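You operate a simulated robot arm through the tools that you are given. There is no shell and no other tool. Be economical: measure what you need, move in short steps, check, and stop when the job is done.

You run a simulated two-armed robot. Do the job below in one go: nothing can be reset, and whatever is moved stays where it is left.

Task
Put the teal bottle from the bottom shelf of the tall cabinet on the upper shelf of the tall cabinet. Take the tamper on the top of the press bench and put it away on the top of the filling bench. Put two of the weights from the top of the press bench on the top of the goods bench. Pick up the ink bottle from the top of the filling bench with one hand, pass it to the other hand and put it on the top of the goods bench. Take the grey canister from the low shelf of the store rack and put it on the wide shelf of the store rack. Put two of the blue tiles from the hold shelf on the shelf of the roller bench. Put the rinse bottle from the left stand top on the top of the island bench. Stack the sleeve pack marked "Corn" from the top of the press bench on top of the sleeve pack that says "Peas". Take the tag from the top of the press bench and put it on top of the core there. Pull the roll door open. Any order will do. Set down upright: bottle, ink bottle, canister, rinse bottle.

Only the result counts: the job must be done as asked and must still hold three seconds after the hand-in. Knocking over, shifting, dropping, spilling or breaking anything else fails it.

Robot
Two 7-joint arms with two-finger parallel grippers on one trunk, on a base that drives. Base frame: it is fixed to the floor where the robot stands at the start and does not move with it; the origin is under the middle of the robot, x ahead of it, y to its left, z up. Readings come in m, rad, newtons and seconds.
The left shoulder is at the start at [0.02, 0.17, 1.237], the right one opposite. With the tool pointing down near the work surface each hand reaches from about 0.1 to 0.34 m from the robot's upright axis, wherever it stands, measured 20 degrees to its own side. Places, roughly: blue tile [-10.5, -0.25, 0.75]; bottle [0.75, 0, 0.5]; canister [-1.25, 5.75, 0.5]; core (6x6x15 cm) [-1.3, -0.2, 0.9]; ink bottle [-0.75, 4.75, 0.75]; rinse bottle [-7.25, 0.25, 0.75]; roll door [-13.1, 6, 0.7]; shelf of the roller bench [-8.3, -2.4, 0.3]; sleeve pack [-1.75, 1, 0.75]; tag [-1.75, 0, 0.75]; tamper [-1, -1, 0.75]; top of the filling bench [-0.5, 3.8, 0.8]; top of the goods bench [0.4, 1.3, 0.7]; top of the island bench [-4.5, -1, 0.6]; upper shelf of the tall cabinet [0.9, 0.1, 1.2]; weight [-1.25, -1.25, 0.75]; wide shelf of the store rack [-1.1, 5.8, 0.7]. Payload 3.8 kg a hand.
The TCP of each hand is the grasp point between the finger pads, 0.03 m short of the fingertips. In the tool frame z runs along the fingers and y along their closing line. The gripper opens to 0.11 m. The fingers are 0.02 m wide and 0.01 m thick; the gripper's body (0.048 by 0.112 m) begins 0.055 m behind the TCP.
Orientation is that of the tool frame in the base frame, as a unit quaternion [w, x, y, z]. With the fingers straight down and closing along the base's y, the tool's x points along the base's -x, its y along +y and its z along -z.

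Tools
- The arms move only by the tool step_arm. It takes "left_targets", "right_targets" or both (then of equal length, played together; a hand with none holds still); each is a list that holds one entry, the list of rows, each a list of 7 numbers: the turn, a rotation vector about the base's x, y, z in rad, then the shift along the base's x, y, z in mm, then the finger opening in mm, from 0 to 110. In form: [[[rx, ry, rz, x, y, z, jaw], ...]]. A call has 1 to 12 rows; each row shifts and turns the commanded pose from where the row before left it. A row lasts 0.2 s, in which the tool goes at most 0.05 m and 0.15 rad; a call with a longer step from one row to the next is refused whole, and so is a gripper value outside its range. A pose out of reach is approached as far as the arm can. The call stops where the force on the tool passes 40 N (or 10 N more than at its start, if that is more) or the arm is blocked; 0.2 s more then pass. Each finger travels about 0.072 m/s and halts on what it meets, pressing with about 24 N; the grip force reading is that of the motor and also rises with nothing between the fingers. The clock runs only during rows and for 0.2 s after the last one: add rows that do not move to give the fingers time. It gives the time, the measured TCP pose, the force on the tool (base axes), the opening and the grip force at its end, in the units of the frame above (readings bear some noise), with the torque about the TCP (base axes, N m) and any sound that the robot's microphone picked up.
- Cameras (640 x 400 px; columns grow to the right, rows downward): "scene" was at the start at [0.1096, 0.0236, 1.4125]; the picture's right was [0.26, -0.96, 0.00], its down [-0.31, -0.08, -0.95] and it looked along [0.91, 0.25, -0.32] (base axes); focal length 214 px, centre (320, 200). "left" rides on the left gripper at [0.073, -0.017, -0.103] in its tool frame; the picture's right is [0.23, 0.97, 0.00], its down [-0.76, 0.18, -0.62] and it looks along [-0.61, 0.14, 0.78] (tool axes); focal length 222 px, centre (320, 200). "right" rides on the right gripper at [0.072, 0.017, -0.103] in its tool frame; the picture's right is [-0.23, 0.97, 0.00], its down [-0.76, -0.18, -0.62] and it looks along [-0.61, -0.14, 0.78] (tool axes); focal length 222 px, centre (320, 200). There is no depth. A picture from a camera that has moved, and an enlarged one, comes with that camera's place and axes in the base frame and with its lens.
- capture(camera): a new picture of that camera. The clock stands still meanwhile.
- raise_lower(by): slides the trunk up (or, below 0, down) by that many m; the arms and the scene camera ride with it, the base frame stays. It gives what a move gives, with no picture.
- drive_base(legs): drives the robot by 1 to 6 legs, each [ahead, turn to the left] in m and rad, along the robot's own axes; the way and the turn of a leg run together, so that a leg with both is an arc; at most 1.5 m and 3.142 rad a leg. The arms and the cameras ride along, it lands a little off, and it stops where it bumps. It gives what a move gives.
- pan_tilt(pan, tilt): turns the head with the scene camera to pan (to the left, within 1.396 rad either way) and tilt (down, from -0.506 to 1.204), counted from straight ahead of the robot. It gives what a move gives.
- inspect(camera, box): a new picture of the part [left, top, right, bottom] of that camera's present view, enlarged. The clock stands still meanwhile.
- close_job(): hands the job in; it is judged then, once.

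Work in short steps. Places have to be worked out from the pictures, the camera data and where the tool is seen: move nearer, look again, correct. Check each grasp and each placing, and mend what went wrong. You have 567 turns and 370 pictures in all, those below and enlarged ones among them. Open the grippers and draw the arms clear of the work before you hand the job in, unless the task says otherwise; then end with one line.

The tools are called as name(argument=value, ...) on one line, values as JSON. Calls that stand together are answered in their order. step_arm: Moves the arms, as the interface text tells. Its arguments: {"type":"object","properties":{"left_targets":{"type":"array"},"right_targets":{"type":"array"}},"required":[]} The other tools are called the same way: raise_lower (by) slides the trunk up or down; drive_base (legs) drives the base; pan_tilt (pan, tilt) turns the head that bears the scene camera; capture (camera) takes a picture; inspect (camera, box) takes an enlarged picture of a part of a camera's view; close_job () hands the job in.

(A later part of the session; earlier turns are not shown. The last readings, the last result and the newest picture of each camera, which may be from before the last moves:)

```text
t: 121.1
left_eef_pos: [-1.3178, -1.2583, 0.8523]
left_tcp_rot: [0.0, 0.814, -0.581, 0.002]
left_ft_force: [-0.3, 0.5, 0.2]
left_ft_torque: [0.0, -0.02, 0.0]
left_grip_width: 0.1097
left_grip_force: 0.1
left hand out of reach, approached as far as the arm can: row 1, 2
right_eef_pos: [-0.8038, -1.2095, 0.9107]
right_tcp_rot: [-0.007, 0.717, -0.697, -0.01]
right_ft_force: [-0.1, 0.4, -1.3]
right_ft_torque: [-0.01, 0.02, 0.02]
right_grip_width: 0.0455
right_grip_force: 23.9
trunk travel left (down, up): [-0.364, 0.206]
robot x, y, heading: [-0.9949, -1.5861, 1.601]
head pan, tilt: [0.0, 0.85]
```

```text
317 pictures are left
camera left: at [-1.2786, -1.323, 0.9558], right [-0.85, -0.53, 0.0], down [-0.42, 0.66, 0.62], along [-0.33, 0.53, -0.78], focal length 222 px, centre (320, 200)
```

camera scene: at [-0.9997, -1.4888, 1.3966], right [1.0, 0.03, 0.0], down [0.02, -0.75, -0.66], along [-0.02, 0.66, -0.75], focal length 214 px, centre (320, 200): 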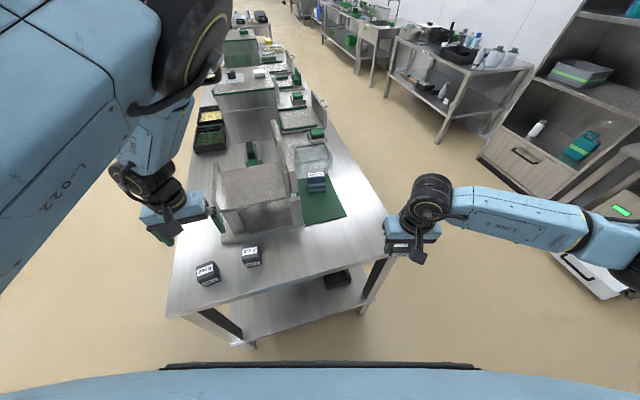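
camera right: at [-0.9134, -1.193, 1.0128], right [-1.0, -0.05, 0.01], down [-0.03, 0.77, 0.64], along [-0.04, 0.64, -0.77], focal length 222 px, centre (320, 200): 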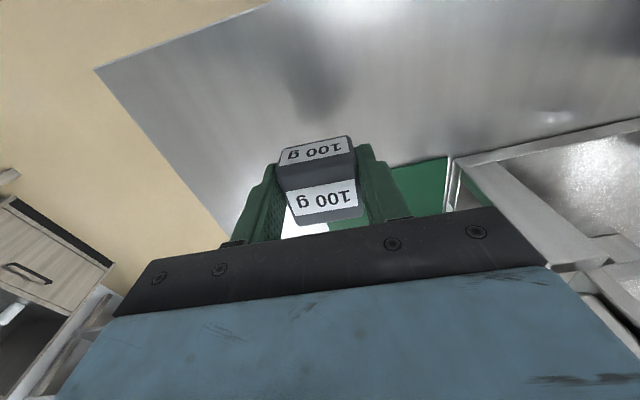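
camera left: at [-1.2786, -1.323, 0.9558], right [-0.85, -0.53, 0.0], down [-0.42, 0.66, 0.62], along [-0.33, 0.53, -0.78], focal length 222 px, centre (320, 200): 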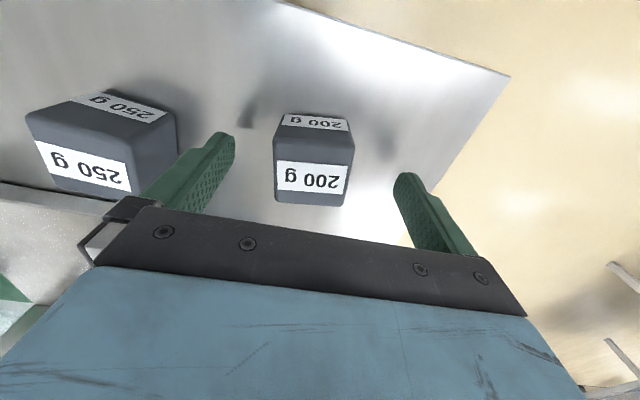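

The 200 g weight is centred and the inner finger clears the 250 g one. I lower 14 mm, close and lift.

step_arm(left_targets=[[[0, 0, 0, 0, 0, -8, 110], [0, 0, 0, 0, 0, -6, 110], [0, 0, 0, 0, 0, 0, 70], [0, 0, 0, 0, 0, 0, 20], [0, 0, 0, 0, 0, 0, 20], [0, 0, 0, 0, 0, 0, 20], [0, 0, 0, 0, 0, 20, 20], [0, 0, 0, 0, 0, 40, 20], [0, 0, 0, 0, 0, 40, 20]]])

capture(camera="left")

```text
t: 123.1
left_eef_pos: [-1.318, -1.2602, 0.939]
left_tcp_rot: [0.001, 0.814, -0.581, 0.003]
left_ft_force: [-0.7, -1.2, -2.1]
left_ft_torque: [-0.02, 0.0, -0.03]
left_grip_width: 0.0458
left_grip_force: 24.1
right_eef_pos: [-0.8024, -1.2104, 0.9107]
right_tcp_rot: [-0.007, 0.717, -0.697, -0.011]
right_ft_force: [-0.9, 0.7, 0.0]
right_ft_torque: [-0.02, -0.01, -0.02]
right_grip_width: 0.0456
right_grip_force: 24.0
trunk travel left (down, up): [-0.364, 0.206]
robot x, y, heading: [-0.9932, -1.5883, 1.597]
head pan, tilt: [0.0, 0.85]
```

```text
316 pictures are left
camera left: at [-1.2784, -1.3238, 1.0438], right [-0.85, -0.53, 0.0], down [-0.42, 0.67, 0.62], along [-0.33, 0.52, -0.79], focal length 222 px, centre (320, 200)
```

left: 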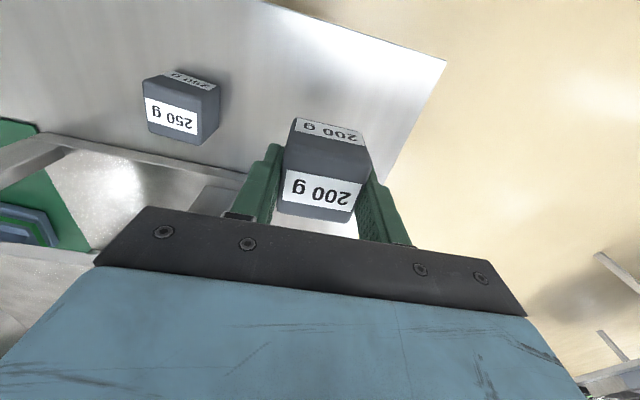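

Both weights are held. I raise the trunk and drive out around the bench end, then along the aisle to the goods bench.

raise_lower(by=0.2)

drive_base(legs=[[-0.2, 0], [0, -1.297], [1.1, 0], [0, 1.57], [1.15, 0], [1.15, 0]])

drive_base(legs=[[0, -1.57]])

capture(camera="scene")

```text
t: 125.3
left_eef_pos: [-1.317, -1.26, 1.1387]
left_tcp_rot: [0.0, 0.814, -0.581, 0.004]
left_ft_force: [1.4, -0.2, -1.9]
left_ft_torque: [-0.03, 0.0, 0.01]
left_grip_width: 0.0454
left_grip_force: 24.2
right_eef_pos: [-0.8038, -1.2105, 1.112]
right_tcp_rot: [-0.007, 0.717, -0.697, -0.01]
right_ft_force: [-0.1, 0.2, -0.8]
right_ft_torque: [-0.03, -0.02, -0.03]
right_grip_width: 0.0455
right_grip_force: 23.9
trunk travel left (down, up): [-0.564, 0.006]
robot x, y, heading: [-0.9978, -1.5833, 1.599]
head pan, tilt: [0.0, 0.85]
```

```text
t: 150.1
left_eef_pos: [-1.0167, 1.0107, 1.1386]
left_tcp_rot: [0.0, 0.883, -0.47, 0.003]
left_ft_force: [-0.6, 0.5, -2.3]
left_ft_torque: [0.06, 0.03, 0.01]
left_grip_width: 0.0458
left_grip_force: 24.1
right_eef_pos: [-0.5318, 1.1922, 1.1115]
right_tcp_rot: [-0.006, 0.802, -0.597, -0.012]
right_ft_force: [-0.9, 0.3, -1.1]
right_ft_torque: [-0.04, 0.0, 0.0]
right_grip_width: 0.0457
right_grip_force: 24.4
trunk travel left (down, up): [-0.564, 0.006]
robot x, y, heading: [-0.6224, 0.7748, 1.863]
head pan, tilt: [0.0, 0.85]
```

```text
t: 154.3
left_eef_pos: [-0.3964, 1.1788, 1.1388]
left_tcp_rot: [-0.002, -0.303, 0.953, -0.002]
left_ft_force: [0.5, 0.5, -1.4]
left_ft_torque: [0.0, 0.04, -0.01]
left_grip_width: 0.0457
left_grip_force: 23.9
right_eef_pos: [-0.205, 0.699, 1.1118]
right_tcp_rot: [0.012, -0.156, 0.988, 0.006]
right_ft_force: [0.1, -0.1, -1.3]
right_ft_torque: [0.0, 0.02, -0.01]
right_grip_width: 0.0454
right_grip_force: 24.3
trunk travel left (down, up): [-0.564, 0.006]
robot x, y, heading: [-0.6195, 0.7789, 0.314]
head pan, tilt: [0.0, 0.85]
```

```text
315 pictures are left
camera scene: at [-0.5272, 0.8077, 1.5966], right [0.31, -0.95, 0.0], down [-0.71, -0.23, -0.66], along [0.63, 0.2, -0.75], focal length 214 px, centre (320, 200)
```

scene: 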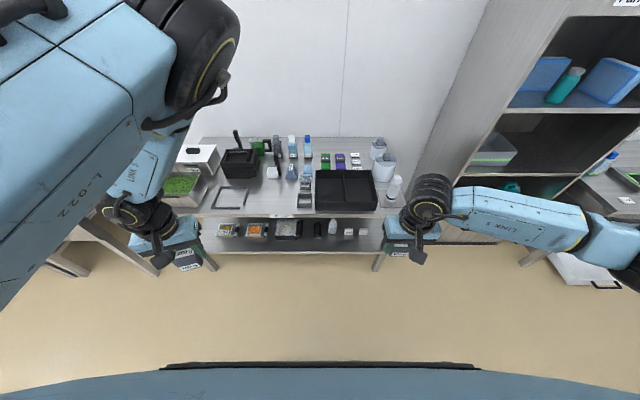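

The goods bench is ahead. I enlarge it to find free spots.

inspect(camera="scene", box=[170, 110, 426, 270])

```text
2.50 times, centred on (298, 190) of scene
camera zoom: at [-0.5272, 0.8077, 1.5966], right [0.31, -0.95, 0.0], down [-0.71, -0.23, -0.66], along [0.63, 0.2, -0.75], focal length 536 px, centre (375, 225)
```

zoom: 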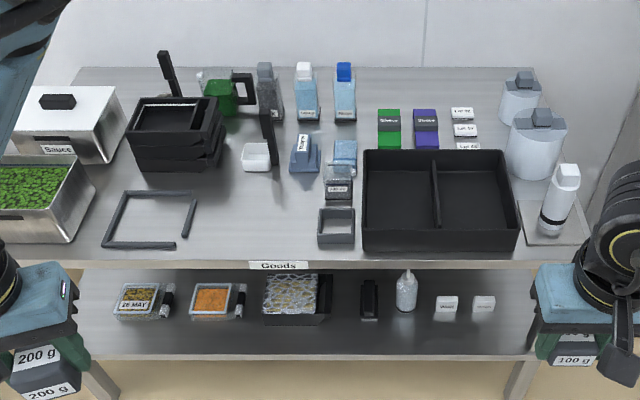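

There is free space at the front between the open frame and the small box, about 0.82–1.05 m ahead and 0.17–0.40 m left. I drive 0.5 m forward with the left (200 g) weight aimed there.

drive_base(legs=[[0.5, 0]])

raise_lower(by=-0.2)

capture(camera="scene")

capture(camera="left")

```text
t: 157.2
left_eef_pos: [0.065, 1.3353, 1.1389]
left_tcp_rot: [-0.001, -0.309, 0.951, -0.002]
left_ft_force: [0.4, 0.2, -1.9]
left_ft_torque: [0.03, -0.01, -0.01]
left_grip_width: 0.0458
left_grip_force: 24.5
right_eef_pos: [0.2628, 0.8566, 1.1123]
right_tcp_rot: [0.012, -0.162, 0.987, 0.006]
right_ft_force: [-0.1, -0.2, -0.9]
right_ft_torque: [-0.03, 0.04, -0.01]
right_grip_width: 0.0457
right_grip_force: 23.8
trunk travel left (down, up): [-0.564, 0.006]
robot x, y, heading: [-0.1525, 0.9329, 0.325]
head pan, tilt: [0.0, 0.85]
```

```text
t: 159.4
left_eef_pos: [0.0649, 1.3353, 0.9388]
left_tcp_rot: [-0.001, -0.31, 0.951, -0.002]
left_ft_force: [-0.9, 0.2, -1.9]
left_ft_torque: [0.0, -0.02, 0.04]
left_grip_width: 0.0458
left_grip_force: 24.0
right_eef_pos: [0.2615, 0.858, 0.9108]
right_tcp_rot: [0.013, -0.161, 0.987, 0.006]
right_ft_force: [-0.1, -0.7, -1.0]
right_ft_torque: [-0.01, 0.01, 0.01]
right_grip_width: 0.0457
right_grip_force: 23.8
trunk travel left (down, up): [-0.364, 0.206]
robot x, y, heading: [-0.1543, 0.9334, 0.321]
head pan, tilt: [0.0, 0.85]
```

```text
313 pictures are left
camera scene: at [-0.0614, 0.9628, 1.3967], right [0.32, -0.95, 0.0], down [-0.71, -0.24, -0.66], along [0.63, 0.21, -0.75], focal length 214 px, centre (320, 200)
```

scene: 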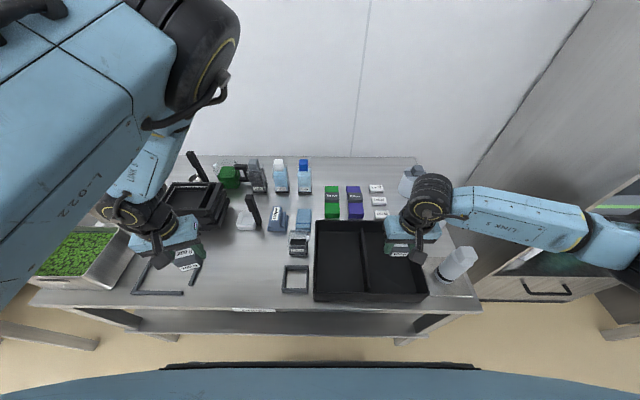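

```text
312 pictures are left
camera left: at [0.0162, 1.279, 1.0434], right [-0.76, 0.65, 0.0], down [0.51, 0.59, 0.62], along [0.41, 0.47, -0.79], focal length 222 px, centre (320, 200)
```

left: 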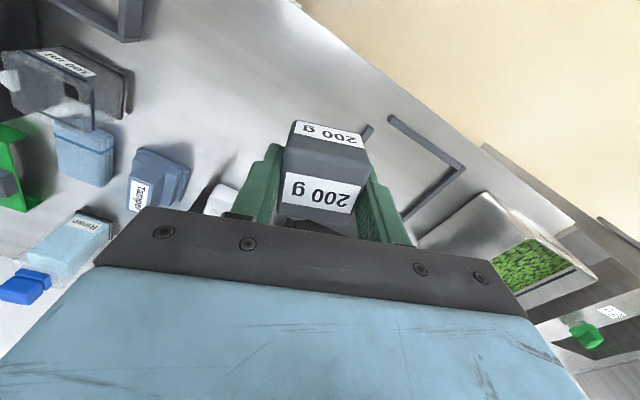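

The bench top is about z 0.72 and the zone under the left hand is clear. I move 80 mm forward and lower the 200 g weight to just above the bench.

step_arm(left_targets=[[[0, 0, 0, 38, 13, 0, 20], [0, 0, 0, 38, 13, 0, 20], [0, 0, 0, 0, 0, -40, 20], [0, 0, 0, 0, 0, -40, 20], [0, 0, 0, 0, 0, -40, 20], [0, 0, 0, 0, 0, -30, 20]]])

capture(camera="left")

```text
t: 160.8
left_eef_pos: [0.1434, 1.3624, 0.7908]
left_tcp_rot: [-0.001, -0.31, 0.951, -0.002]
left_ft_force: [0.0, -0.3, -2.3]
left_ft_torque: [0.05, 0.0, 0.03]
left_grip_width: 0.0458
left_grip_force: 24.3
right_eef_pos: [0.263, 0.859, 0.9108]
right_tcp_rot: [0.013, -0.161, 0.987, 0.006]
right_ft_force: [0.6, -0.4, -0.9]
right_ft_torque: [0.01, 0.03, 0.01]
right_grip_width: 0.0457
right_grip_force: 24.2
trunk travel left (down, up): [-0.364, 0.206]
robot x, y, heading: [-0.1541, 0.9334, 0.327]
head pan, tilt: [0.0, 0.85]
```

```text
311 pictures are left
camera left: at [0.0949, 1.3056, 0.8944], right [-0.76, 0.65, 0.0], down [0.51, 0.59, 0.62], along [0.41, 0.47, -0.79], focal length 222 px, centre (320, 200)
```

left: 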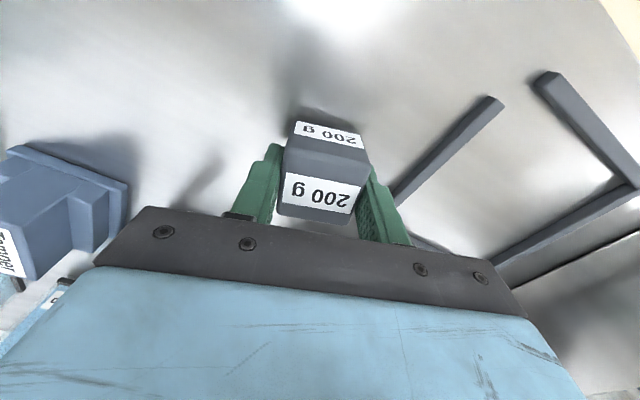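

The frame's end is close to the outer finger, so I shift the hand 25 mm away from it first and look.

step_arm(left_targets=[[[0, 0, 0, 8, -24, 0, 20], [0, 0, 0, 0, 0, -12, 20]]])

capture(camera="left")

```text
t: 161.4
left_eef_pos: [0.1495, 1.3383, 0.7777]
left_tcp_rot: [-0.001, -0.308, 0.951, -0.002]
left_ft_force: [-0.3, -0.1, 4.4]
left_ft_torque: [0.03, 0.2, -0.03]
left_grip_width: 0.046
left_grip_force: 23.7
right_eef_pos: [0.2616, 0.8569, 0.9113]
right_tcp_rot: [0.013, -0.162, 0.987, 0.006]
right_ft_force: [-0.4, 0.0, -0.9]
right_ft_torque: [0.02, -0.02, -0.01]
right_grip_width: 0.0455
right_grip_force: 24.0
trunk travel left (down, up): [-0.364, 0.206]
robot x, y, heading: [-0.1565, 0.9297, 0.322]
head pan, tilt: [0.0, 0.85]
```

```text
310 pictures are left
camera left: at [0.1014, 1.2816, 0.8823], right [-0.76, 0.66, 0.0], down [0.51, 0.59, 0.62], along [0.41, 0.47, -0.78], focal length 222 px, centre (320, 200)
```

left: 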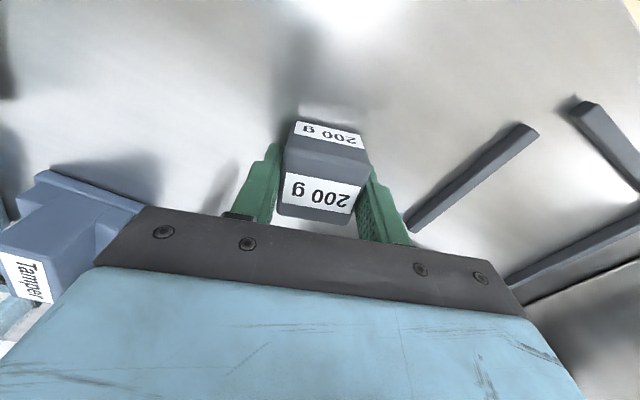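

The weight touches down at z 0.778 (bench ≈0.74), and the frame is 5 cm away. I open gently and lift off.

step_arm(left_targets=[[[0, 0, 0, 0, 0, 0, 70], [0, 0, 0, 0, 0, 0, 75], [0, 0, 0, 0, 0, 0, 75], [0, 0, 0, 0, 0, 40, 75], [0, 0, 0, 0, 0, 40, 75], [0, 0, 0, 0, 0, 40, 75], [0, 0, 0, 0, 0, 40, 75]]])

capture(camera="left")

```text
t: 163.0
left_eef_pos: [0.1462, 1.3421, 0.9356]
left_tcp_rot: [-0.002, -0.309, 0.951, -0.003]
left_ft_force: [0.2, 0.9, 0.2]
left_ft_torque: [-0.01, 0.03, 0.04]
left_grip_width: 0.075
left_grip_force: 0.1
left hand out of reach, approached as far as the arm can: row 7
right_eef_pos: [0.261, 0.8583, 0.9103]
right_tcp_rot: [0.012, -0.162, 0.987, 0.006]
right_ft_force: [0.6, 0.0, -1.0]
right_ft_torque: [0.01, -0.03, 0.01]
right_grip_width: 0.0455
right_grip_force: 24.4
trunk travel left (down, up): [-0.364, 0.206]
robot x, y, heading: [-0.1536, 0.9323, 0.323]
head pan, tilt: [0.0, 0.85]
```

```text
309 pictures are left
camera left: at [0.098, 1.2849, 1.0403], right [-0.76, 0.65, 0.0], down [0.51, 0.6, 0.62], along [0.41, 0.46, -0.79], focal length 222 px, centre (320, 200)
```

left: 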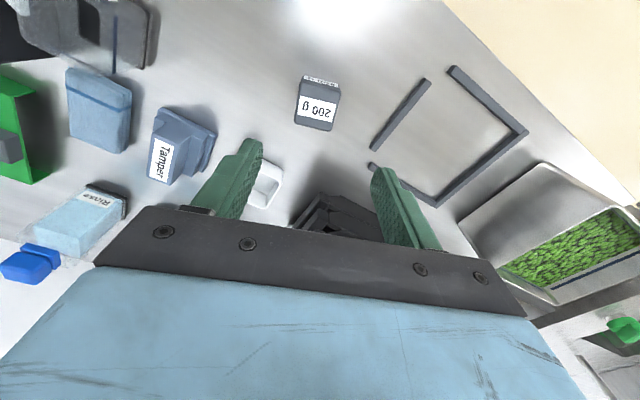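

The 200 g weight stands. I shift the robot 0.39 m left (back, diagonal, square up) to bring the right hand in line with the spot beside it.

raise_lower(by=0.15)

drive_base(legs=[[-0.31, 0], [0, 0.9], [0.5, 0], [0, -0.9]])

raise_lower(by=-0.15)

capture(camera="right")

capture(camera="scene")

```text
t: 164.7
left_eef_pos: [0.1463, 1.3411, 1.0854]
left_tcp_rot: [-0.002, -0.309, 0.951, -0.003]
left_ft_force: [-0.3, -0.7, -0.1]
left_ft_torque: [-0.01, 0.01, -0.02]
left_grip_width: 0.0749
left_grip_force: 0.0
right_eef_pos: [0.262, 0.8573, 1.0627]
right_tcp_rot: [0.013, -0.161, 0.987, 0.005]
right_ft_force: [0.1, 0.5, -1.1]
right_ft_torque: [0.0, 0.05, 0.02]
right_grip_width: 0.0459
right_grip_force: 24.4
trunk travel left (down, up): [-0.514, 0.056]
robot x, y, heading: [-0.1564, 0.9318, 0.326]
head pan, tilt: [0.0, 0.85]
```

```text
t: 171.3
left_eef_pos: [-0.4368, 1.7302, 1.0837]
left_tcp_rot: [0.0, -0.686, 0.728, -0.006]
left_ft_force: [0.1, 0.4, 0.0]
left_ft_torque: [-0.03, -0.02, 0.01]
left_grip_width: 0.0748
left_grip_force: 0.0
right_eef_pos: [0.0108, 1.5133, 1.0611]
right_tcp_rot: [0.009, -0.57, 0.822, 0.009]
right_ft_force: [-0.3, 0.3, -0.7]
right_ft_torque: [-0.08, 0.01, 0.02]
right_grip_width: 0.0458
right_grip_force: 24.0
trunk travel left (down, up): [-0.514, 0.056]
robot x, y, heading: [-0.3097, 1.2382, 1.204]
head pan, tilt: [0.0, 0.85]
stopped in leg 3: the robot was blocked; the commanded pose is now the measured one
```

```text
t: 173.0
left_eef_pos: [-0.4357, 1.7276, 0.9352]
left_tcp_rot: [0.0, -0.686, 0.728, -0.005]
left_ft_force: [-0.7, 0.6, 0.5]
left_ft_torque: [-0.02, -0.01, 0.0]
left_grip_width: 0.0749
left_grip_force: 0.0
right_eef_pos: [0.0144, 1.5111, 0.9111]
right_tcp_rot: [0.008, -0.57, 0.822, 0.009]
right_ft_force: [0.2, -0.7, -1.4]
right_ft_torque: [0.0, -0.02, -0.03]
right_grip_width: 0.0456
right_grip_force: 23.9
trunk travel left (down, up): [-0.364, 0.206]
robot x, y, heading: [-0.3101, 1.2349, 1.207]
head pan, tilt: [0.0, 0.85]
```

```text
308 pictures are left
camera right: at [-0.0277, 1.4468, 1.0122], right [-0.83, 0.55, 0.01], down [0.43, 0.63, 0.64], along [0.35, 0.54, -0.77], focal length 222 px, centre (320, 200)
```

right: 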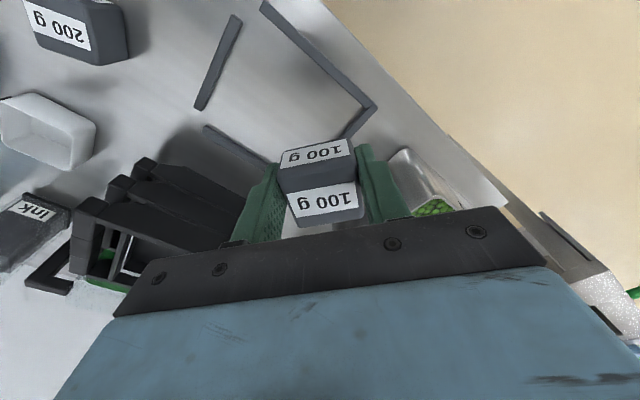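

```text
307 pictures are left
camera scene: at [-0.2768, 1.3284, 1.3967], right [0.93, -0.36, 0.0], down [-0.27, -0.7, -0.66], along [0.23, 0.62, -0.75], focal length 214 px, centre (320, 200)
```

scene: 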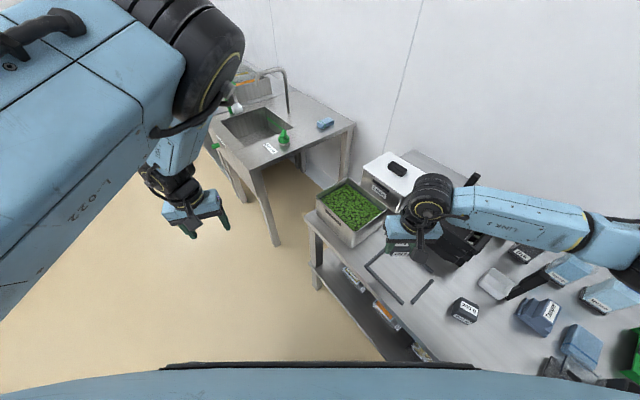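

The base bumped the bench corner-on. I raise the trunk again, back off, and square up to the bench.

raise_lower(by=0.15)

drive_base(legs=[[-0.05, 0], [0, -0.9]])

capture(camera="scene")

```text
t: 174.8
left_eef_pos: [-0.4354, 1.7279, 1.0844]
left_tcp_rot: [-0.001, -0.686, 0.727, -0.006]
left_ft_force: [0.2, -0.5, 0.3]
left_ft_torque: [0.01, -0.03, 0.02]
left_grip_width: 0.075
left_grip_force: 0.0
right_eef_pos: [0.0139, 1.5103, 1.0602]
right_tcp_rot: [0.009, -0.569, 0.822, 0.009]
right_ft_force: [-0.2, -0.8, -0.3]
right_ft_torque: [-0.01, 0.03, 0.01]
right_grip_width: 0.0457
right_grip_force: 24.2
trunk travel left (down, up): [-0.514, 0.056]
robot x, y, heading: [-0.3093, 1.2354, 1.203]
head pan, tilt: [0.0, 0.85]
```

```text
t: 178.1
left_eef_pos: [-0.0163, 1.5886, 1.0841]
left_tcp_rot: [-0.003, -0.295, 0.956, -0.004]
left_ft_force: [0.5, 0.1, 0.9]
left_ft_torque: [-0.02, -0.01, 0.0]
left_grip_width: 0.075
left_grip_force: 0.0
right_eef_pos: [0.0877, 1.1003, 1.0608]
right_tcp_rot: [0.012, -0.149, 0.989, 0.004]
right_ft_force: [-0.3, 0.2, -1.0]
right_ft_torque: [0.03, -0.02, 0.0]
right_grip_width: 0.0455
right_grip_force: 24.1
trunk travel left (down, up): [-0.514, 0.056]
robot x, y, heading: [-0.3289, 1.1921, 0.298]
head pan, tilt: [0.0, 0.85]
```

```text
306 pictures are left
camera scene: at [-0.2349, 1.2173, 1.5466], right [0.29, -0.96, 0.0], down [-0.72, -0.22, -0.66], along [0.63, 0.19, -0.75], focal length 214 px, centre (320, 200)
```

scene: 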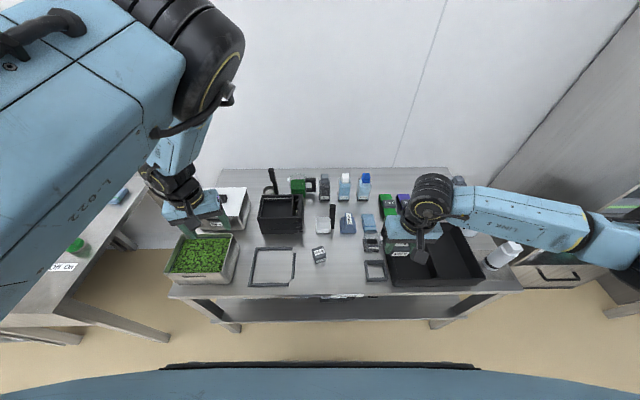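

Nothing moved on the bench. I go 0.09 m forward, lower, and shift the right hand left to the spot beside the 200 g weight.

drive_base(legs=[[0.09, 0]])

raise_lower(by=-0.15)

step_arm(right_targets=[[[0, 0, 0, 3, 28, 0, 20], [0, 0, 0, 3, 28, 0, 20], [0, 0, 0, 3, 28, 0, 20], [0, 0, 0, 4, 28, 0, 20], [0, 0, 0, 0, 0, -40, 20], [0, 0, 0, 0, 0, -40, 20]]])

capture(camera="right")

```text
t: 179.2
left_eef_pos: [0.0674, 1.6149, 1.0843]
left_tcp_rot: [-0.004, -0.296, 0.955, -0.005]
left_ft_force: [-0.5, 0.8, -1.3]
left_ft_torque: [0.02, -0.02, 0.0]
left_grip_width: 0.0754
left_grip_force: 0.0
right_eef_pos: [0.1721, 1.1272, 1.0609]
right_tcp_rot: [0.012, -0.15, 0.989, 0.005]
right_ft_force: [0.5, -0.4, -0.9]
right_ft_torque: [0.01, 0.04, -0.03]
right_grip_width: 0.0455
right_grip_force: 24.0
trunk travel left (down, up): [-0.514, 0.056]
robot x, y, heading: [-0.2447, 1.2132, 0.296]
head pan, tilt: [0.0, 0.85]
```

```text
t: 180.9
left_eef_pos: [0.0676, 1.6145, 0.9345]
left_tcp_rot: [-0.002, -0.296, 0.955, -0.005]
left_ft_force: [-0.6, -0.4, 0.0]
left_ft_torque: [0.0, -0.01, -0.02]
left_grip_width: 0.0749
left_grip_force: 0.2
right_eef_pos: [0.1706, 1.1272, 0.91]
right_tcp_rot: [0.012, -0.149, 0.989, 0.004]
right_ft_force: [0.4, -0.8, -1.9]
right_ft_torque: [-0.01, 0.04, -0.01]
right_grip_width: 0.0458
right_grip_force: 23.8
trunk travel left (down, up): [-0.364, 0.206]
robot x, y, heading: [-0.2439, 1.2169, 0.3]
head pan, tilt: [0.0, 0.85]
```

```text
t: 182.3
left_eef_pos: [0.0672, 1.6161, 0.9344]
left_tcp_rot: [-0.002, -0.296, 0.955, -0.005]
left_ft_force: [0.1, 0.3, -0.1]
left_ft_torque: [-0.03, -0.02, 0.03]
left_grip_width: 0.075
left_grip_force: 0.1
right_eef_pos: [0.1856, 1.2402, 0.8319]
right_tcp_rot: [0.012, -0.15, 0.989, 0.004]
right_ft_force: [-0.5, 0.2, -1.4]
right_ft_torque: [0.0, -0.01, -0.01]
right_grip_width: 0.0455
right_grip_force: 24.3
trunk travel left (down, up): [-0.364, 0.206]
robot x, y, heading: [-0.2476, 1.2144, 0.296]
head pan, tilt: [0.0, 0.85]
```

```text
305 pictures are left
camera right: at [0.1088, 1.2339, 0.9323], right [-0.07, 1.0, 0.01], down [0.77, 0.05, 0.64], along [0.64, 0.05, -0.77], focal length 222 px, centre (320, 200)
```

right: 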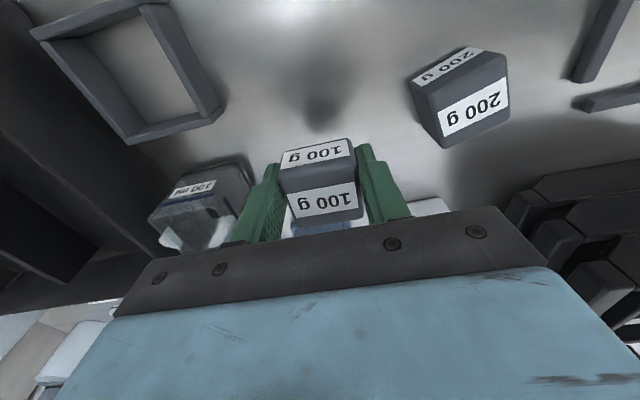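

Clear on both sides. I nudge 10 mm left, lower until contact, then release.

step_arm(right_targets=[[[0, 0, 0, -6, 9, -20, 20], [0, 0, 0, 0, 0, -20, 20], [0, 0, 0, 0, 0, -8, 20], [0, 0, 0, 0, 0, -5, 20], [0, 0, 0, 0, 0, -3, 20]]])

```text
t: 183.5
left_eef_pos: [0.0691, 1.6154, 0.9349]
left_tcp_rot: [-0.003, -0.296, 0.955, -0.004]
left_ft_force: [0.0, -0.5, 0.4]
left_ft_torque: [-0.01, 0.01, -0.01]
left_grip_width: 0.0751
left_grip_force: 0.0
right_eef_pos: [0.178, 1.2486, 0.7734]
right_tcp_rot: [0.012, -0.148, 0.989, 0.005]
right_ft_force: [0.1, -0.3, -0.8]
right_ft_torque: [0.05, 0.0, -0.01]
right_grip_width: 0.0455
right_grip_force: 24.2
trunk travel left (down, up): [-0.364, 0.206]
robot x, y, heading: [-0.2444, 1.2162, 0.294]
head pan, tilt: [0.0, 0.85]
```

No contact yet at 0.773; I lower a few more millimetres.

step_arm(right_targets=[[[0, 0, 0, 0, 0, -3, 20], [0, 0, 0, 0, 0, -3, 20], [0, 0, 0, 0, 0, 0, 20]]])

```text
t: 184.3
left_eef_pos: [0.0674, 1.6146, 0.9349]
left_tcp_rot: [-0.002, -0.295, 0.955, -0.005]
left_ft_force: [-0.6, -0.1, 0.3]
left_ft_torque: [0.0, 0.01, -0.01]
left_grip_width: 0.0748
left_grip_force: 0.0
right_eef_pos: [0.1794, 1.2479, 0.7707]
right_tcp_rot: [0.014, -0.15, 0.989, 0.005]
right_ft_force: [0.7, -4.6, 24.0]
right_ft_torque: [-0.65, -0.06, -0.02]
right_grip_width: 0.0455
right_grip_force: 23.9
trunk travel left (down, up): [-0.364, 0.206]
robot x, y, heading: [-0.2399, 1.2173, 0.3]
head pan, tilt: [0.0, 0.85]
```

Contact (25 N). I relieve 2 mm, open and lift away.

step_arm(right_targets=[[[0, 0, 0, 0, 0, 2, 20], [0, 0, 0, 0, 0, 0, 68], [0, 0, 0, 0, 0, 0, 70], [0, 0, 0, 0, 0, 40, 70], [0, 0, 0, 0, 0, 40, 70], [0, 0, 0, 0, 0, 40, 70], [0, 0, 0, 0, 0, 40, 110]]])

capture(camera="right")

```text
t: 185.9
left_eef_pos: [0.0685, 1.6148, 0.9351]
left_tcp_rot: [-0.002, -0.295, 0.955, -0.004]
left_ft_force: [-0.5, -0.8, 0.6]
left_ft_torque: [-0.01, -0.02, -0.01]
left_grip_width: 0.075
left_grip_force: 0.0
right_eef_pos: [0.1786, 1.2483, 0.9304]
right_tcp_rot: [0.011, -0.15, 0.989, 0.003]
right_ft_force: [0.4, -0.8, -1.0]
right_ft_torque: [-0.03, 0.02, -0.01]
right_grip_width: 0.1098
right_grip_force: 0.0
trunk travel left (down, up): [-0.364, 0.206]
robot x, y, heading: [-0.2446, 1.2143, 0.302]
head pan, tilt: [0.0, 0.85]
```

```text
304 pictures are left
camera right: at [0.1017, 1.2426, 1.0323], right [-0.07, 1.0, 0.01], down [0.77, 0.05, 0.64], along [0.64, 0.05, -0.77], focal length 222 px, centre (320, 200)
```

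right: 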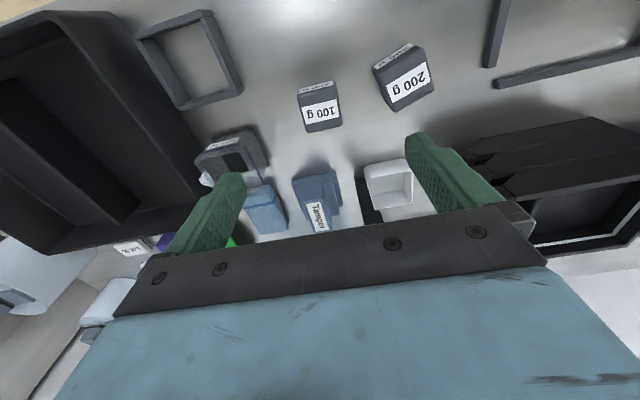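

Both weights are placed. I back into the aisle and try to unwind the left arm's elbow-up posture by swinging that hand out left and down.

drive_base(legs=[[-0.45, 0]])

step_arm(left_targets=[[[0, 0, 0, -12, 40, -20, 110], [0, 0, 0, -12, 40, -20, 110], [0, 0, 0, -12, 40, -20, 110], [0, 0, 0, -12, 40, -20, 110], [0, 0, 0, 0, 0, -45, 110], [0, 0, 0, 0, 0, -45, 110], [0, 0, 0, 0, 0, -45, 110]]])

capture(camera="scene")

```text
t: 188.6
left_eef_pos: [-0.3565, 1.4833, 0.9354]
left_tcp_rot: [-0.001, -0.294, 0.956, -0.005]
left_ft_force: [-1.0, -0.2, 0.1]
left_ft_torque: [0.02, -0.01, 0.01]
left_grip_width: 0.0749
left_grip_force: 0.0
right_eef_pos: [-0.2487, 1.1172, 0.9301]
right_tcp_rot: [0.013, -0.146, 0.989, 0.005]
right_ft_force: [-0.2, -0.3, 0.1]
right_ft_torque: [0.04, -0.03, -0.01]
right_grip_width: 0.1097
right_grip_force: 0.0
trunk travel left (down, up): [-0.364, 0.206]
robot x, y, heading: [-0.6695, 1.0877, 0.289]
head pan, tilt: [0.0, 0.85]
```

```text
t: 190.2
left_eef_pos: [-0.4059, 1.644, 0.7192]
left_tcp_rot: [-0.003, -0.294, 0.956, -0.005]
left_ft_force: [-0.4, 0.0, -0.9]
left_ft_torque: [0.03, -0.04, -0.01]
left_grip_width: 0.1097
left_grip_force: 0.1
right_eef_pos: [-0.2484, 1.1181, 0.9294]
right_tcp_rot: [0.011, -0.147, 0.989, 0.005]
right_ft_force: [-0.7, 0.7, 0.3]
right_ft_torque: [-0.01, 0.04, -0.02]
right_grip_width: 0.11
right_grip_force: 0.1
trunk travel left (down, up): [-0.364, 0.206]
robot x, y, heading: [-0.674, 1.0871, 0.295]
head pan, tilt: [0.0, 0.85]
```

```text
303 pictures are left
camera scene: at [-0.5776, 1.1145, 1.3966], right [0.29, -0.96, 0.0], down [-0.72, -0.21, -0.66], along [0.63, 0.19, -0.75], focal length 214 px, centre (320, 200)
```

scene: 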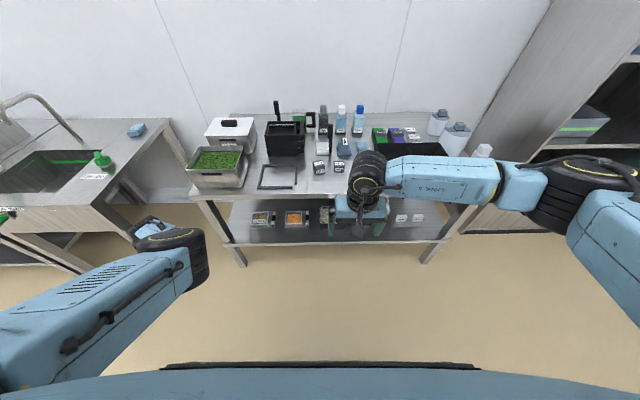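

The elbow dropped outward. I bring the hand back in to about 0.2 m left of centre and raise it.

step_arm(left_targets=[[[0, 0, 0, 12, -40, 0, 110], [0, 0, 0, 12, -40, 0, 110], [0, 0, 0, 12, -40, 0, 110], [0, 0, 0, 12, -40, 0, 110], [0, 0, 0, 12, -40, 0, 110], [0, 0, 0, 12, -40, 0, 110], [0, 0, 0, 0, 0, 40, 110], [0, 0, 0, 0, 0, 40, 110], [0, 0, 0, 0, 0, 40, 110], [0, 0, 0, 0, 0, 40, 110], [0, 0, 0, 0, 0, 40, 110]]])

capture(camera="scene")

```text
t: 192.6
left_eef_pos: [-0.3375, 1.4165, 0.9055]
left_tcp_rot: [-0.009, -0.297, 0.955, 0.007]
left_ft_force: [-0.4, 0.4, -0.4]
left_ft_torque: [0.03, 0.03, -0.04]
left_grip_width: 0.1103
left_grip_force: 0.1
left hand out of reach, approached as far as the arm can: row 11
right_eef_pos: [-0.2484, 1.1175, 0.9296]
right_tcp_rot: [0.011, -0.147, 0.989, 0.005]
right_ft_force: [0.6, 1.1, 0.1]
right_ft_torque: [0.04, 0.01, -0.02]
right_grip_width: 0.11
right_grip_force: 0.0
trunk travel left (down, up): [-0.364, 0.206]
robot x, y, heading: [-0.6731, 1.0887, 0.292]
head pan, tilt: [0.0, 0.85]
```

```text
302 pictures are left
camera scene: at [-0.5769, 1.1144, 1.3966], right [0.29, -0.96, 0.0], down [-0.72, -0.21, -0.66], along [0.63, 0.19, -0.75], focal length 214 px, centre (320, 200)
```

scene: 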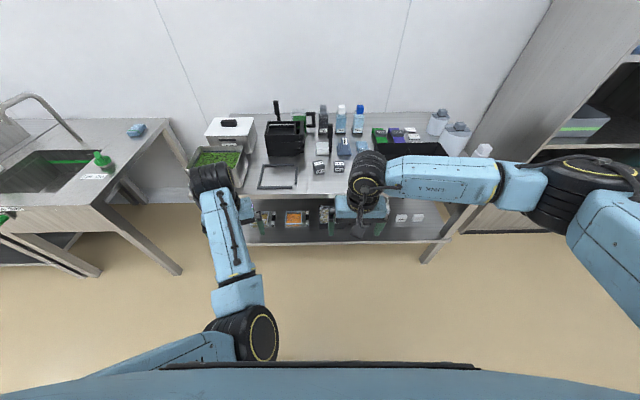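

Good posture again. I raise the trunk a little and turn around to face the press bench.

raise_lower(by=0.15)

drive_base(legs=[[0, 3.141]])

capture(camera="scene")

```text
t: 194.3
left_eef_pos: [-0.334, 1.4197, 1.0572]
left_tcp_rot: [-0.004, -0.298, 0.954, 0.008]
left_ft_force: [0.1, 0.1, 0.4]
left_ft_torque: [0.0, -0.03, 0.05]
left_grip_width: 0.1102
left_grip_force: 0.1
right_eef_pos: [-0.2482, 1.1164, 1.0797]
right_tcp_rot: [0.011, -0.146, 0.989, 0.005]
right_ft_force: [-0.2, 0.2, -0.4]
right_ft_torque: [-0.02, 0.0, 0.01]
right_grip_width: 0.1099
right_grip_force: 0.0
trunk travel left (down, up): [-0.514, 0.056]
robot x, y, heading: [-0.6689, 1.0855, 0.287]
head pan, tilt: [0.0, 0.85]
```

```text
t: 202.2
left_eef_pos: [-1.003, 0.7459, 1.06]
left_tcp_rot: [0.008, 0.951, 0.309, 0.002]
left_ft_force: [-0.1, 0.2, 0.5]
left_ft_torque: [-0.02, 0.01, -0.01]
left_grip_width: 0.11
left_grip_force: 0.0
right_eef_pos: [-1.0935, 1.0451, 1.0816]
right_tcp_rot: [0.005, 0.987, 0.158, -0.012]
right_ft_force: [-0.5, -1.0, 0.0]
right_ft_torque: [0.0, 0.01, -0.03]
right_grip_width: 0.1099
right_grip_force: 0.0
trunk travel left (down, up): [-0.514, 0.056]
robot x, y, heading: [-0.6692, 1.0918, -2.835]
head pan, tilt: [0.0, 0.85]
```

```text
301 pictures are left
camera scene: at [-0.7668, 1.0551, 1.5466], right [-0.31, 0.95, 0.0], down [0.71, 0.23, -0.66], along [-0.63, -0.2, -0.75], focal length 214 px, centre (320, 200)
```

scene: 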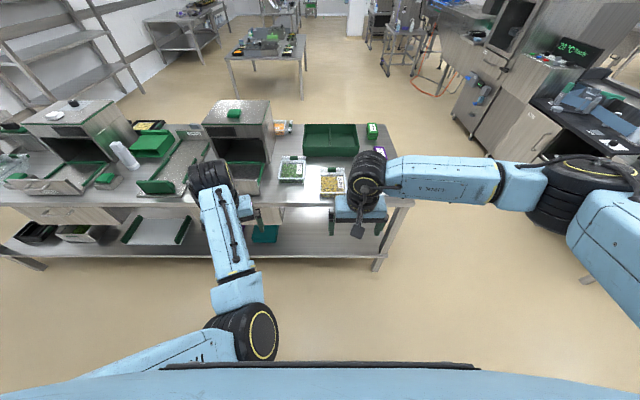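

The sleeve packs are partly hidden by the right hand. I zoom on the right end of the bench.

inspect(camera="scene", box=[240, 115, 400, 215])

inspect(camera="scene", box=[60, 90, 300, 240])

capture(camera="right")

```text
4.00 times, centred on (320, 165) of scene
camera zoom: at [-0.7668, 1.0551, 1.5466], right [-0.31, 0.95, 0.0], down [0.71, 0.23, -0.66], along [-0.63, -0.2, -0.75], focal length 858 px, centre (320, 340)
```

zoom: 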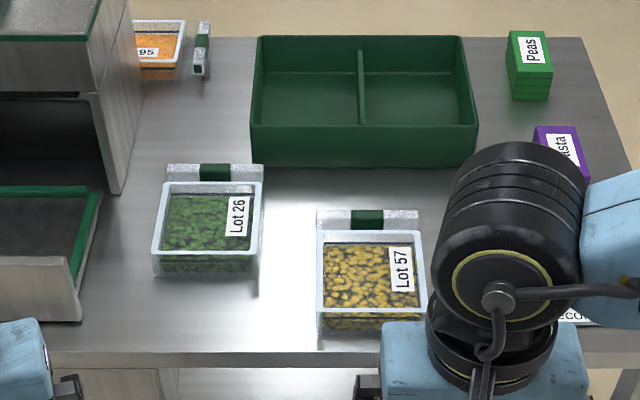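

```text
2.67 times, centred on (180, 165) of scene
camera zoom: at [-0.7668, 1.0551, 1.5466], right [-0.31, 0.95, 0.0], down [0.71, 0.23, -0.66], along [-0.63, -0.2, -0.75], focal length 572 px, centre (693, 293)
```

zoom: 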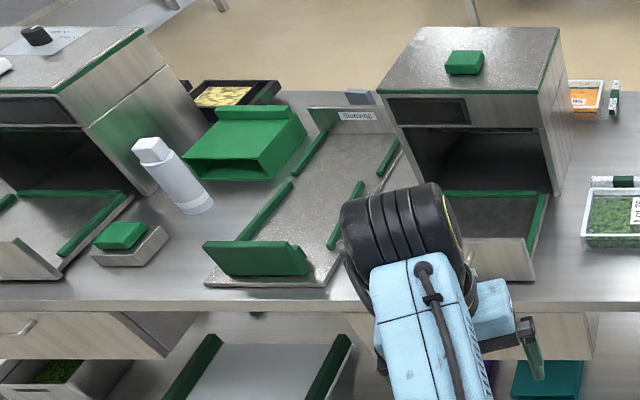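

```text
298 pictures are left
camera right: at [-1.0167, 1.0544, 1.1819], right [0.09, -1.0, 0.01], down [-0.76, -0.06, 0.64], along [-0.64, -0.06, -0.77], focal length 222 px, centre (320, 200)
```

right: 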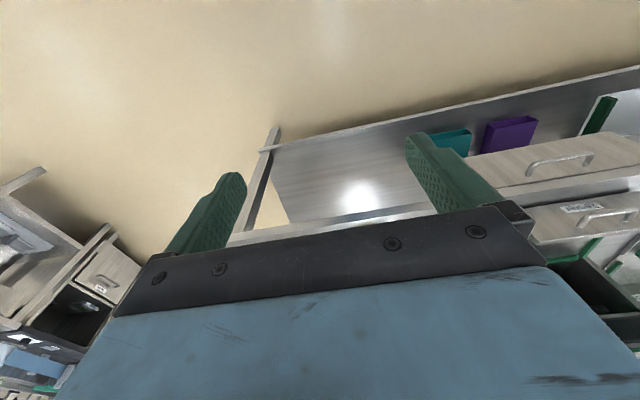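

"Peas" (green) sits at the far right corner and the yellow Corn pack is hidden under the wrist near the front. Both are close to the bench's right end, so I drive round to face that end.

drive_base(legs=[[0, -1.578], [0.83, 0], [0, 1.57], [0.96, 0], [0, 1.57]])

capture(camera="scene")

```text
t: 222.9
left_eef_pos: [-1.4511, 1.3021, 1.0594]
left_tcp_rot: [0.005, 0.446, 0.895, 0.008]
left_ft_force: [-0.5, -0.4, -0.2]
left_ft_torque: [0.01, 0.0, 0.0]
left_grip_width: 0.1102
left_grip_force: 0.1
right_eef_pos: [-1.7503, 1.2054, 1.0801]
right_tcp_rot: [0.011, 0.58, 0.814, -0.005]
right_ft_force: [0.4, -0.2, -0.3]
right_ft_torque: [-0.03, 0.01, 0.0]
right_grip_width: 0.1101
right_grip_force: 0.1
trunk travel left (down, up): [-0.514, 0.056]
robot x, y, heading: [-1.7966, 1.6279, -1.24]
head pan, tilt: [0.0, 0.85]
```

```text
297 pictures are left
camera scene: at [-1.7668, 1.5326, 1.5466], right [-0.95, -0.32, 0.0], down [-0.24, 0.71, -0.66], along [0.21, -0.62, -0.75], focal length 214 px, centre (320, 200)
```

scene: 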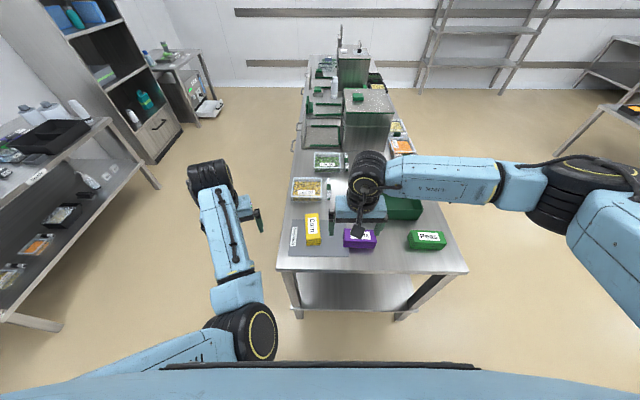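

Corn (yellow) and Peas (green) are clearly labelled, about 0.56 m and 0.52 m ahead. I move 0.13 m closer, lower the trunk, and view Corn with the right hand over it.

drive_base(legs=[[0.13, 0]])

raise_lower(by=-0.12)

step_arm(right_targets=[[[0, 0, 0, 38, 13, 0, 110], [0, 0, 0, 38, 13, 0, 110], [0, 0, 0, 38, 13, 0, 110]]])

capture(camera="right")

capture(camera="scene")

```text
t: 224.2
left_eef_pos: [-1.4076, 1.1751, 1.0603]
left_tcp_rot: [0.005, 0.447, 0.894, 0.009]
left_ft_force: [-0.1, -0.3, 0.6]
left_ft_torque: [0.04, -0.02, 0.01]
left_grip_width: 0.11
left_grip_force: 0.0
right_eef_pos: [-1.708, 1.081, 1.0804]
right_tcp_rot: [0.011, 0.581, 0.814, -0.005]
right_ft_force: [0.2, -0.3, 0.7]
right_ft_torque: [0.01, 0.03, -0.01]
right_grip_width: 0.11
right_grip_force: 0.0
trunk travel left (down, up): [-0.514, 0.056]
robot x, y, heading: [-1.7572, 1.5016, -1.245]
head pan, tilt: [0.0, 0.85]
```

```text
t: 225.7
left_eef_pos: [-1.4068, 1.1767, 0.9397]
left_tcp_rot: [0.006, 0.447, 0.894, 0.009]
left_ft_force: [-0.1, -0.2, 0.5]
left_ft_torque: [-0.03, 0.02, 0.01]
left_grip_width: 0.1101
left_grip_force: 0.2
right_eef_pos: [-1.7079, 1.0807, 0.9609]
right_tcp_rot: [0.011, 0.581, 0.814, -0.005]
right_ft_force: [0.6, 0.6, -0.2]
right_ft_torque: [0.0, 0.0, 0.03]
right_grip_width: 0.1102
right_grip_force: 0.0
trunk travel left (down, up): [-0.394, 0.176]
robot x, y, heading: [-1.7543, 1.5033, -1.242]
head pan, tilt: [0.0, 0.85]
```

```text
t: 226.5
left_eef_pos: [-1.406, 1.1771, 0.9393]
left_tcp_rot: [0.005, 0.447, 0.894, 0.009]
left_ft_force: [0.2, 0.2, -0.5]
left_ft_torque: [-0.03, -0.01, -0.02]
left_grip_width: 0.1101
left_grip_force: 0.1
right_eef_pos: [-1.5918, 1.1206, 0.9606]
right_tcp_rot: [0.011, 0.58, 0.814, -0.006]
right_ft_force: [-0.8, -0.2, 0.4]
right_ft_torque: [0.03, -0.01, 0.0]
right_grip_width: 0.1099
right_grip_force: 0.0
trunk travel left (down, up): [-0.394, 0.176]
robot x, y, heading: [-1.7511, 1.5013, -1.246]
head pan, tilt: [0.0, 0.85]
```

```text
296 pictures are left
camera right: at [-1.6007, 1.198, 1.0622], right [0.99, 0.1, 0.01], down [0.07, -0.76, 0.64], along [0.07, -0.64, -0.77], focal length 222 px, centre (320, 200)
```

right: 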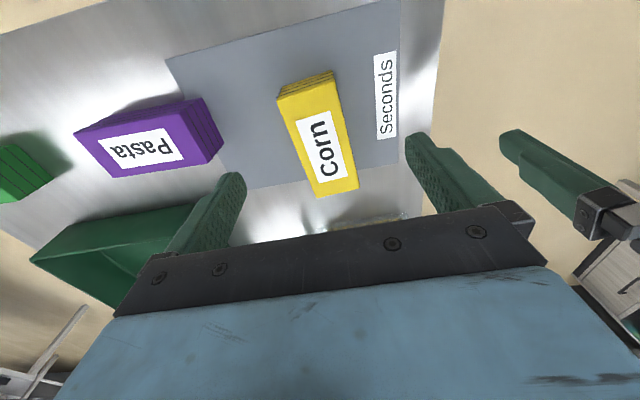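

```text
295 pictures are left
camera scene: at [-1.723, 1.4076, 1.4266], right [-0.95, -0.32, 0.0], down [-0.24, 0.71, -0.66], along [0.21, -0.63, -0.75], focal length 214 px, centre (320, 200)
```

scene: 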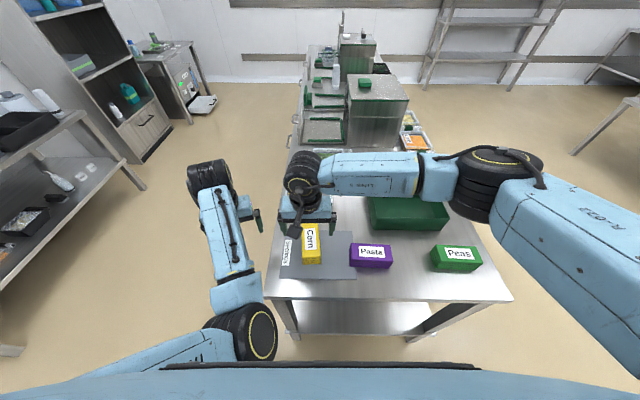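

Corn's centre is about (-1.585,1.087) and it lies aligned with the tool. I move over it, descend to z 0.838 and close.

step_arm(right_targets=[[[0, 0, 0, 7, -34, 0, 110], [0, 0, 0, 0, 0, -40, 110], [0, 0, 0, 0, 0, -40, 110], [0, 0, 0, 0, 0, -25, 110], [0, 0, 0, 0, 0, -17, 110]]])

capture(camera="right")

```text
t: 227.7
left_eef_pos: [-1.4071, 1.1774, 0.94]
left_tcp_rot: [0.005, 0.447, 0.895, 0.009]
left_ft_force: [0.4, 0.4, -0.3]
left_ft_torque: [0.01, -0.02, 0.01]
left_grip_width: 0.1102
left_grip_force: 0.0
right_eef_pos: [-1.5876, 1.0873, 0.8395]
right_tcp_rot: [0.012, 0.58, 0.814, -0.004]
right_ft_force: [0.6, -0.2, -0.5]
right_ft_torque: [0.0, -0.01, -0.01]
right_grip_width: 0.1102
right_grip_force: 0.1
trunk travel left (down, up): [-0.394, 0.176]
robot x, y, heading: [-1.755, 1.5009, -1.245]
head pan, tilt: [0.0, 0.85]
```

```text
294 pictures are left
camera right: at [-1.5961, 1.1633, 0.9406], right [0.99, 0.1, 0.01], down [0.07, -0.76, 0.64], along [0.07, -0.64, -0.77], focal length 222 px, centre (320, 200)
```

right: 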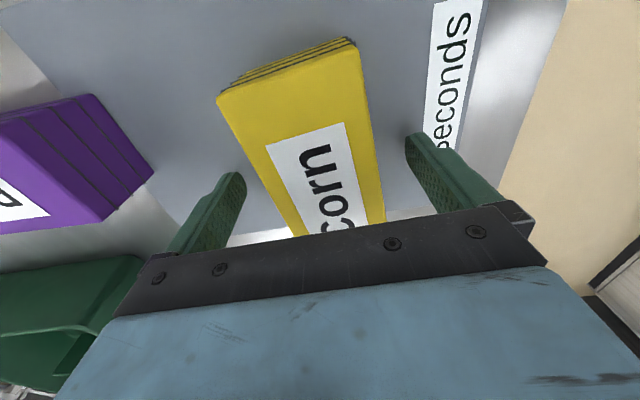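

Corn is between the pads. I close and lift.

step_arm(right_targets=[[[0, 0, 0, 0, 0, 0, 70], [0, 0, 0, 0, 0, 0, 30], [0, 0, 0, 0, 0, 0, 30], [0, 0, 0, 0, 0, 0, 30], [0, 0, 0, 0, 0, 0, 30], [0, 0, 0, 0, 0, 40, 30], [0, 0, 0, 0, 0, 40, 30], [0, 0, 0, 0, 0, 30, 30]]])

capture(camera="right")

capture(camera="scene")

```text
t: 229.5
left_eef_pos: [-1.4081, 1.1777, 0.9396]
left_tcp_rot: [0.006, 0.447, 0.895, 0.009]
left_ft_force: [-1.1, 0.0, 0.2]
left_ft_torque: [-0.02, -0.01, 0.02]
left_grip_width: 0.11
left_grip_force: 0.0
right_eef_pos: [-1.5884, 1.086, 0.9505]
right_tcp_rot: [0.012, 0.581, 0.814, -0.006]
right_ft_force: [0.6, 0.6, -2.1]
right_ft_torque: [-0.05, 0.02, -0.03]
right_grip_width: 0.0554
right_grip_force: 24.0
trunk travel left (down, up): [-0.394, 0.176]
robot x, y, heading: [-1.7541, 1.5007, -1.242]
head pan, tilt: [0.0, 0.85]
```

```text
293 pictures are left
camera right: at [-1.5962, 1.1634, 1.052], right [0.99, 0.1, 0.01], down [0.07, -0.76, 0.64], along [0.07, -0.64, -0.77], focal length 222 px, centre (320, 200)
```

right: 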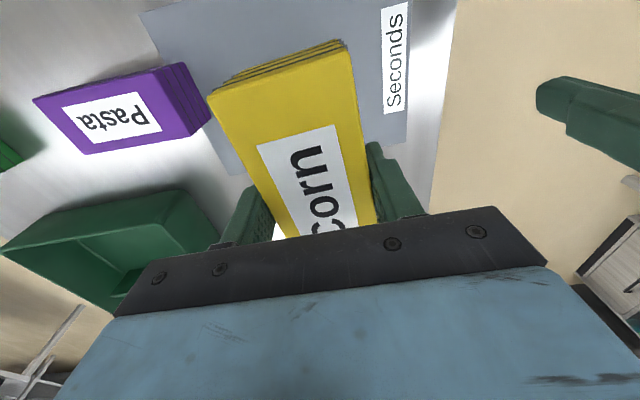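

```text
292 pictures are left
camera scene: at [-1.7246, 1.4072, 1.4266], right [-0.95, -0.32, 0.0], down [-0.24, 0.71, -0.66], along [0.21, -0.63, -0.75], focal length 214 px, centre (320, 200)
```

scene: 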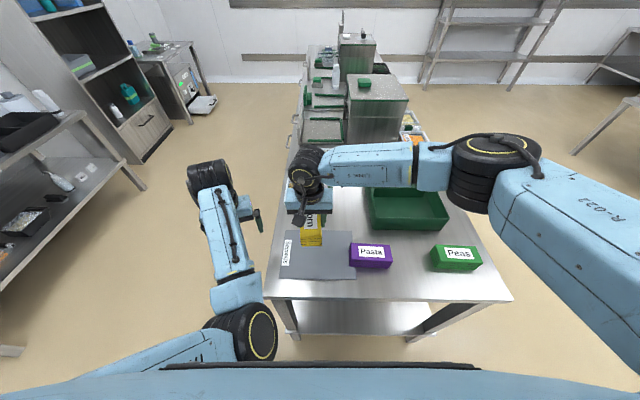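

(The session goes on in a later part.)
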